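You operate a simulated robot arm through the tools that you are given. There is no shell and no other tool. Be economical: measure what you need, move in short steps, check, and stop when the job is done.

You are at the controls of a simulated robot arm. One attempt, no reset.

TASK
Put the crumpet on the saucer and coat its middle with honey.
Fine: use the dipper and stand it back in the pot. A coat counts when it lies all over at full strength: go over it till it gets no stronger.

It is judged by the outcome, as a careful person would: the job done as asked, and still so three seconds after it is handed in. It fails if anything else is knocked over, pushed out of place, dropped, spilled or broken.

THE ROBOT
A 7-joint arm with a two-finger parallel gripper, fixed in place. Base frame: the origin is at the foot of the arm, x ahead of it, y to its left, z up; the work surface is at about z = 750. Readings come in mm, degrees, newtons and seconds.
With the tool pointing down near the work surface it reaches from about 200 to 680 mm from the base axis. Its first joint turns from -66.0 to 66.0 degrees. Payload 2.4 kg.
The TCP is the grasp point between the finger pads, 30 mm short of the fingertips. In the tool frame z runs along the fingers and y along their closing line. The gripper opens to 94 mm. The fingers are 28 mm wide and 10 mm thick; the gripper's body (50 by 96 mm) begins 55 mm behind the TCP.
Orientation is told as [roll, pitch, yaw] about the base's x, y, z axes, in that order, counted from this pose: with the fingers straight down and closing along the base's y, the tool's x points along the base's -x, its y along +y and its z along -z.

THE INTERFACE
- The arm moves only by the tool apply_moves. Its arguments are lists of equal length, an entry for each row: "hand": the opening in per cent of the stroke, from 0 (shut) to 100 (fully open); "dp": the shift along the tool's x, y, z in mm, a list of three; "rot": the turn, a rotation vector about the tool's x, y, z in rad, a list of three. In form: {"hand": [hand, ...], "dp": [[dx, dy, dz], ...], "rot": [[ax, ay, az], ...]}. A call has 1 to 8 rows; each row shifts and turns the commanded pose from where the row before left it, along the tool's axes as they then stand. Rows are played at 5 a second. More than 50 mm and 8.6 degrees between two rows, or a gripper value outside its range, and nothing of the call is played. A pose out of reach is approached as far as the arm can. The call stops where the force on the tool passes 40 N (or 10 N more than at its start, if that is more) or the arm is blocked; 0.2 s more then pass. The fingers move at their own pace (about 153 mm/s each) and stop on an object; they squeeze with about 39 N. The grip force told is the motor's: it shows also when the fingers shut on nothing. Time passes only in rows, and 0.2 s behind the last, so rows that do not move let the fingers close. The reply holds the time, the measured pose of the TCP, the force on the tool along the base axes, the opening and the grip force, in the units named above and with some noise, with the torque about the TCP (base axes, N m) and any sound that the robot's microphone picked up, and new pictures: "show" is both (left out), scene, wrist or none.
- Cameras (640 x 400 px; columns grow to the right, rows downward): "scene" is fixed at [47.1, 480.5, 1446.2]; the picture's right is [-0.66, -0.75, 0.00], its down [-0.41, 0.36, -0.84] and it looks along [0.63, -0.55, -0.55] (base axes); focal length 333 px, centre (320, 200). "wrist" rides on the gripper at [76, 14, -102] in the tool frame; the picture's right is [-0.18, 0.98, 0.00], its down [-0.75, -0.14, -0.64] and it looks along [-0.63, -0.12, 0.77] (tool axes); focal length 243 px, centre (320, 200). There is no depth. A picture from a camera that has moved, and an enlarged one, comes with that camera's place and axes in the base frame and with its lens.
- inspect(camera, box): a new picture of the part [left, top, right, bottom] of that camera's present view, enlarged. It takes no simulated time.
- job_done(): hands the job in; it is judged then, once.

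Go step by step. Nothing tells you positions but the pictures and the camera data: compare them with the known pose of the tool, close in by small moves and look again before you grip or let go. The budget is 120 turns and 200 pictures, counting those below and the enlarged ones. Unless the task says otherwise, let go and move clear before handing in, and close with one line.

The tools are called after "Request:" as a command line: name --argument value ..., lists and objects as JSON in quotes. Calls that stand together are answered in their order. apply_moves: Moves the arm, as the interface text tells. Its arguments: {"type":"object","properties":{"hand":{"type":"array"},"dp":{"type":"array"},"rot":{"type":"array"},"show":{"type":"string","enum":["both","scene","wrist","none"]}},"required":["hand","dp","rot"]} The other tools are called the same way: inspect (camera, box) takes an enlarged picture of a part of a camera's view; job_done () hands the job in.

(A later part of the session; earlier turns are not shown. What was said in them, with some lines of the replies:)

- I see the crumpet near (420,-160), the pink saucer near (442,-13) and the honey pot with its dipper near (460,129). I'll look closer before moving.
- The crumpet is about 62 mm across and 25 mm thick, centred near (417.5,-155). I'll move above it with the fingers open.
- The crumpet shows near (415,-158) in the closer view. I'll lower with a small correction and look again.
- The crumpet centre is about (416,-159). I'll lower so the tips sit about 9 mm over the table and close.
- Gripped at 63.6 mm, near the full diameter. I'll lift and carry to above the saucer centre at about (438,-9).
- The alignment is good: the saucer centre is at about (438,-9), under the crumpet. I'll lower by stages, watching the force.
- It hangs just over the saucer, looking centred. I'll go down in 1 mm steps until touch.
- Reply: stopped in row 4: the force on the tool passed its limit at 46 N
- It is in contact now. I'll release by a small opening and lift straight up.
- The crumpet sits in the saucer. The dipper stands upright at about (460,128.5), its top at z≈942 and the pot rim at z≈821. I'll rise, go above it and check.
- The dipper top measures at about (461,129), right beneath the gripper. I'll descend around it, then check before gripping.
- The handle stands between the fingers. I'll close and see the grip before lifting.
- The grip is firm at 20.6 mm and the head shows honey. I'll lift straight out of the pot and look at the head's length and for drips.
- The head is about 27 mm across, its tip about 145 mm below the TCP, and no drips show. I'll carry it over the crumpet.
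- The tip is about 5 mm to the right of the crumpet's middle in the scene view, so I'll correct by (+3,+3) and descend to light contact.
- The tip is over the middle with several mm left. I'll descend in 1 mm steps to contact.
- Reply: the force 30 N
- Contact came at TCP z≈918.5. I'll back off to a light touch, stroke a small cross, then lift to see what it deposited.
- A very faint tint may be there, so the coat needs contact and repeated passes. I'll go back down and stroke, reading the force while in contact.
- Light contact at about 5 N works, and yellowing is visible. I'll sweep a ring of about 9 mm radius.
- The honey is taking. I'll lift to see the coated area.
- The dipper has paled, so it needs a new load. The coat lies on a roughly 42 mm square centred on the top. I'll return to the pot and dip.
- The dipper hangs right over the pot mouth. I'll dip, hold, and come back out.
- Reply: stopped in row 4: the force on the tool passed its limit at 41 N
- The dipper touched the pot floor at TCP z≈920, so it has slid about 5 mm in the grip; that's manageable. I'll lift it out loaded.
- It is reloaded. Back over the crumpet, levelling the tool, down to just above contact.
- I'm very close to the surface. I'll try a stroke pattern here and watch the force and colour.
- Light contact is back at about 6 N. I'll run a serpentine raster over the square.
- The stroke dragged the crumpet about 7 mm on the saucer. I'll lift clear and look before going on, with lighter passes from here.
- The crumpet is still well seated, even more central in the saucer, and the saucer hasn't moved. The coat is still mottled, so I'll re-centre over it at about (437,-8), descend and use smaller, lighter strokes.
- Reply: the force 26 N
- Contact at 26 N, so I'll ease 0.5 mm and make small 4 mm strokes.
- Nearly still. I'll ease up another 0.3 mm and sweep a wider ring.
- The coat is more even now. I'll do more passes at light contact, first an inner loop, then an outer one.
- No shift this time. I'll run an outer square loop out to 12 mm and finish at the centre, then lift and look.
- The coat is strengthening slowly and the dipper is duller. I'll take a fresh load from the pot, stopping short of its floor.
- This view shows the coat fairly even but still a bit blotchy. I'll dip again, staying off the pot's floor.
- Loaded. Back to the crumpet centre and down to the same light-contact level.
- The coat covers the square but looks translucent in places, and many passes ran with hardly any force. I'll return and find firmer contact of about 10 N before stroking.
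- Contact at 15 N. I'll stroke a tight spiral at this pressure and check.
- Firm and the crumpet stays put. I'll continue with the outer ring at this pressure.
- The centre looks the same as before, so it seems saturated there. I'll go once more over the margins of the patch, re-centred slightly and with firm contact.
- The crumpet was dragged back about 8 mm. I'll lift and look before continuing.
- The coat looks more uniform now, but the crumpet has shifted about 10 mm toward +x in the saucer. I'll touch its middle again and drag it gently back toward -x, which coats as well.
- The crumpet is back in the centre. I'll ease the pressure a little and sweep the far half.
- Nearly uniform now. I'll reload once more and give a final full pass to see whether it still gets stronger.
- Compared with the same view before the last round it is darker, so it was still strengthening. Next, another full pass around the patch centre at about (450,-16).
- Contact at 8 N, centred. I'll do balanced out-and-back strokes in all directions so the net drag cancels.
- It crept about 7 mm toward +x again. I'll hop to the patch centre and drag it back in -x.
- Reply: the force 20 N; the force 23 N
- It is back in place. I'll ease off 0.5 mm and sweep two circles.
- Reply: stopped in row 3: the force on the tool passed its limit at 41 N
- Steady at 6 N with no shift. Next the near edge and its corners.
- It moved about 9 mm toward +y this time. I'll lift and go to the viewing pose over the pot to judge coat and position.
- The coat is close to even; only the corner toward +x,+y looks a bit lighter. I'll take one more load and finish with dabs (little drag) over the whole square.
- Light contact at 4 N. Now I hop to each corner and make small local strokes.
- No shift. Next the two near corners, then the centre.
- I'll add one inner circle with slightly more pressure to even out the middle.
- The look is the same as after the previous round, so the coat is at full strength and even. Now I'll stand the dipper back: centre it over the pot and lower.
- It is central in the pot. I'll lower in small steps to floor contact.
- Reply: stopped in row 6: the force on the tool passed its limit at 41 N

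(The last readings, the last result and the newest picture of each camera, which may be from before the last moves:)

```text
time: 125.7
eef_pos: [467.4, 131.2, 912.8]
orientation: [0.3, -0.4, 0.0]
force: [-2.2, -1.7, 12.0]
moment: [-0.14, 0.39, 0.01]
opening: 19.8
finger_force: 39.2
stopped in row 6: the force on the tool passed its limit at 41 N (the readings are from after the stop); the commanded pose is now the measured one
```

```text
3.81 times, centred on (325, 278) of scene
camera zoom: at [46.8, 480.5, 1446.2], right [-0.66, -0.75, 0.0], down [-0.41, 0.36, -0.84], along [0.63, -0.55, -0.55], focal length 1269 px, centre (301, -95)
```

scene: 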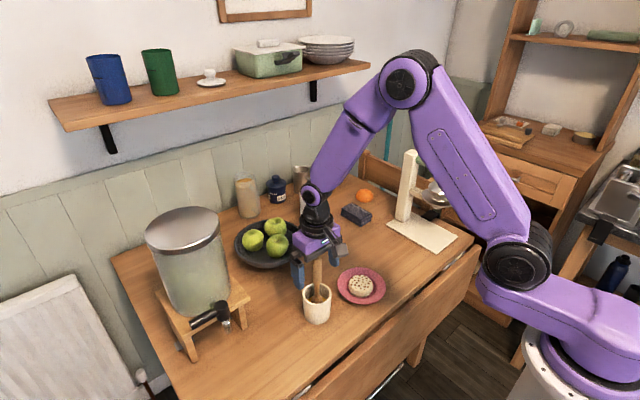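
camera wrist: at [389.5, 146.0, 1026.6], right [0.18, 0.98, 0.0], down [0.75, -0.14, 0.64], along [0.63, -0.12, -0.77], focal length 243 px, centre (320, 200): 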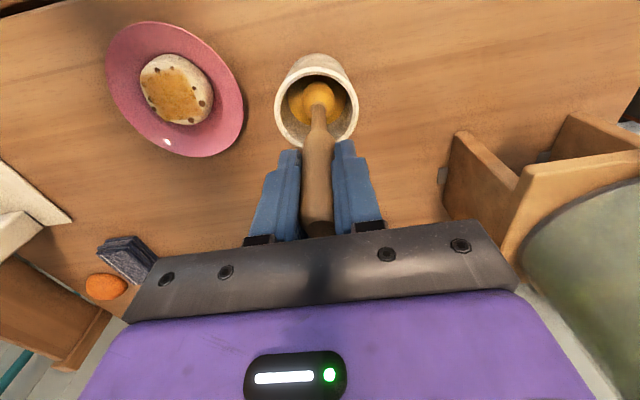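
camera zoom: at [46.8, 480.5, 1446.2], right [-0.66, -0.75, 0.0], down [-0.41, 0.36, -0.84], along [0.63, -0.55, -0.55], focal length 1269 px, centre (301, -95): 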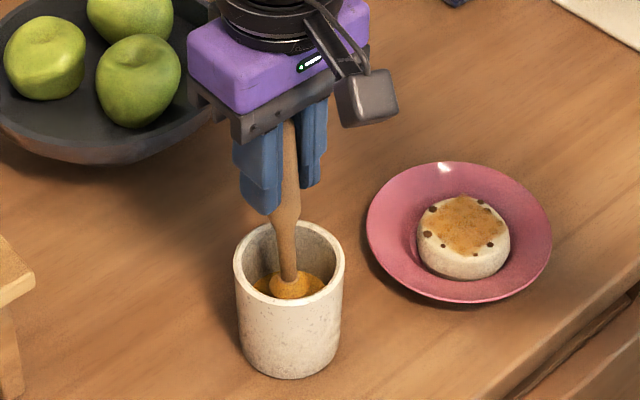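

It stands on the floor of the pot. I'll ease off slightly and open a little to see whether it stays upright.

Request:
apply_moves --hand '[0, 24, 28, 32, 32]' --dp '[[0, 0, -0.4], [0, 0, 0], [0, 0, 0], [0, 0, 0], [0, 0, 0]]' --rot '[[0, 0, 0], [0, 0, 0], [0, 0, 0], [0, 0, 0], [0, 0, 0]]' --show "wrist"

Request:
inspect --camera "scene" --box '[280, 225, 370, 330]'

```text
time: 126.9
eef_pos: [467.1, 131.9, 911.5]
orientation: [0.3, -0.4, 0.0]
force: [0.8, 0.2, -0.2]
moment: [0.01, 0.0, 0.0]
opening: 30.3
finger_force: 0.1
camera wrist: at [390.9, 145.9, 1015.3], right [0.18, 0.98, 0.01], down [0.75, -0.14, 0.65], along [0.64, -0.11, -0.76], focal length 243 px, centre (320, 200)
```

wrist: 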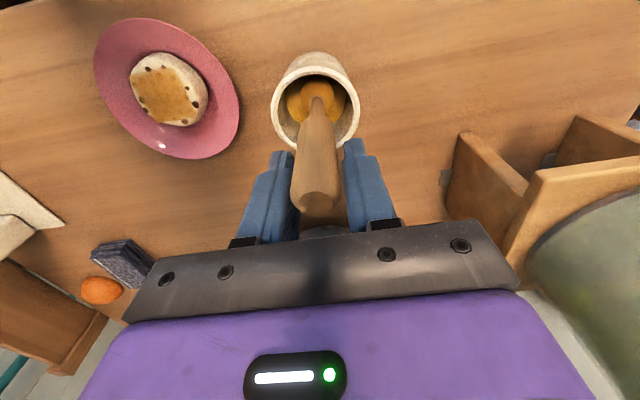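

```text
3.81 times, centred on (325, 278) of scene
camera zoom: at [47.1, 480.5, 1446.2], right [-0.66, -0.75, 0.0], down [-0.41, 0.36, -0.84], along [0.63, -0.55, -0.55], focal length 1269 px, centre (301, -95)
```

zoom: 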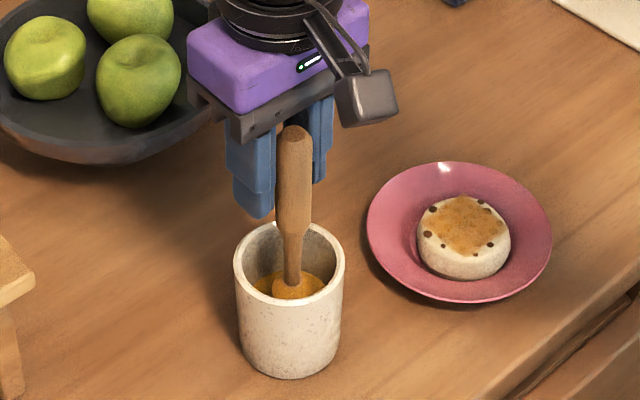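

The dipper settled upright by itself. I'll open fully and withdraw straight up.

Request:
apply_moves --hand '[50, 75, 100, 100, 100, 100, 100]' --dp '[[0, 0, 0], [0, 0, 0], [0, 0, 0], [0, 0, -20], [0, 0, -40], [0, 0, -45], [0, 0, -45]]' --rot '[[0, 0, 0], [0, 0, 0], [0, 0, 0], [0, 0, 0], [0, 0, 0], [0, 0, 0], [0, 0, 0]]'

Request:
inspect --camera "scene" --box '[280, 225, 400, 325]'

```text
time: 128.5
eef_pos: [465.2, 130.1, 1063.0]
orientation: [0.3, -0.3, 0.1]
force: [0.2, -0.5, 0.6]
moment: [0.01, -0.01, 0.01]
opening: 94.2
finger_force: 0.0
camera wrist: at [389.4, 145.1, 1166.1], right [0.18, 0.98, 0.01], down [0.75, -0.14, 0.65], along [0.64, -0.12, -0.76], focal length 243 px, centre (320, 200)
```

scene: 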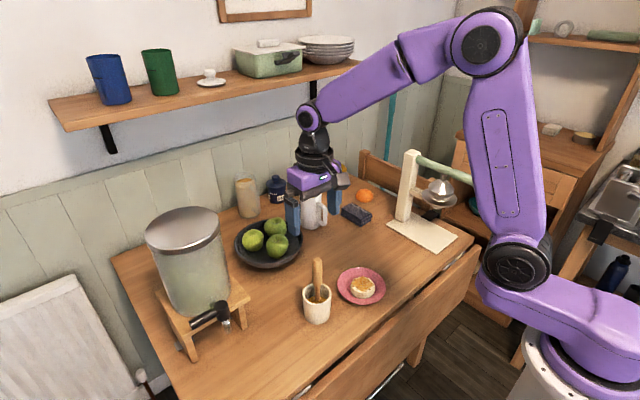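
wrist: 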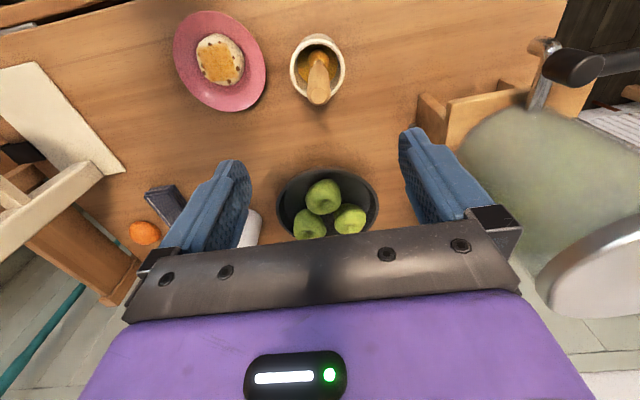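

```text
4.00 times, centred on (340, 275) of scene
camera zoom: at [47.1, 480.5, 1446.2], right [-0.66, -0.75, 0.0], down [-0.41, 0.36, -0.84], along [0.63, -0.55, -0.55], focal length 1332 px, centre (240, -100)
```

zoom: 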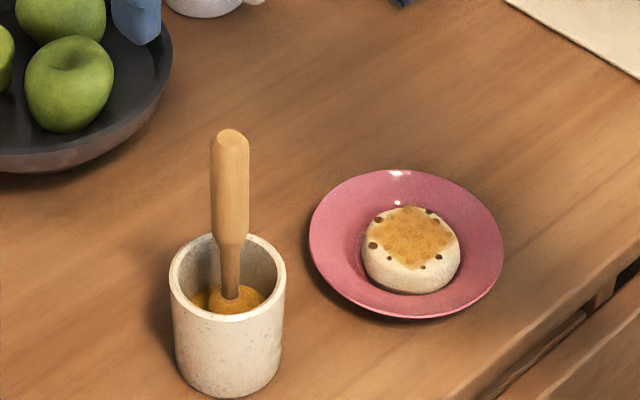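

The dipper stands upright in the pot, the coated crumpet sits on the saucer, nothing else has moved, and the arm is clear. I'm handing in.

Request:
job_done

```text
The job is handed in.
```

The crumpet is on the saucer with its middle coated in honey, and the dipper is standing back in the pot. I stopped coating when a further full pass showed no visible change. I judged the full strength by eye from the pictures.
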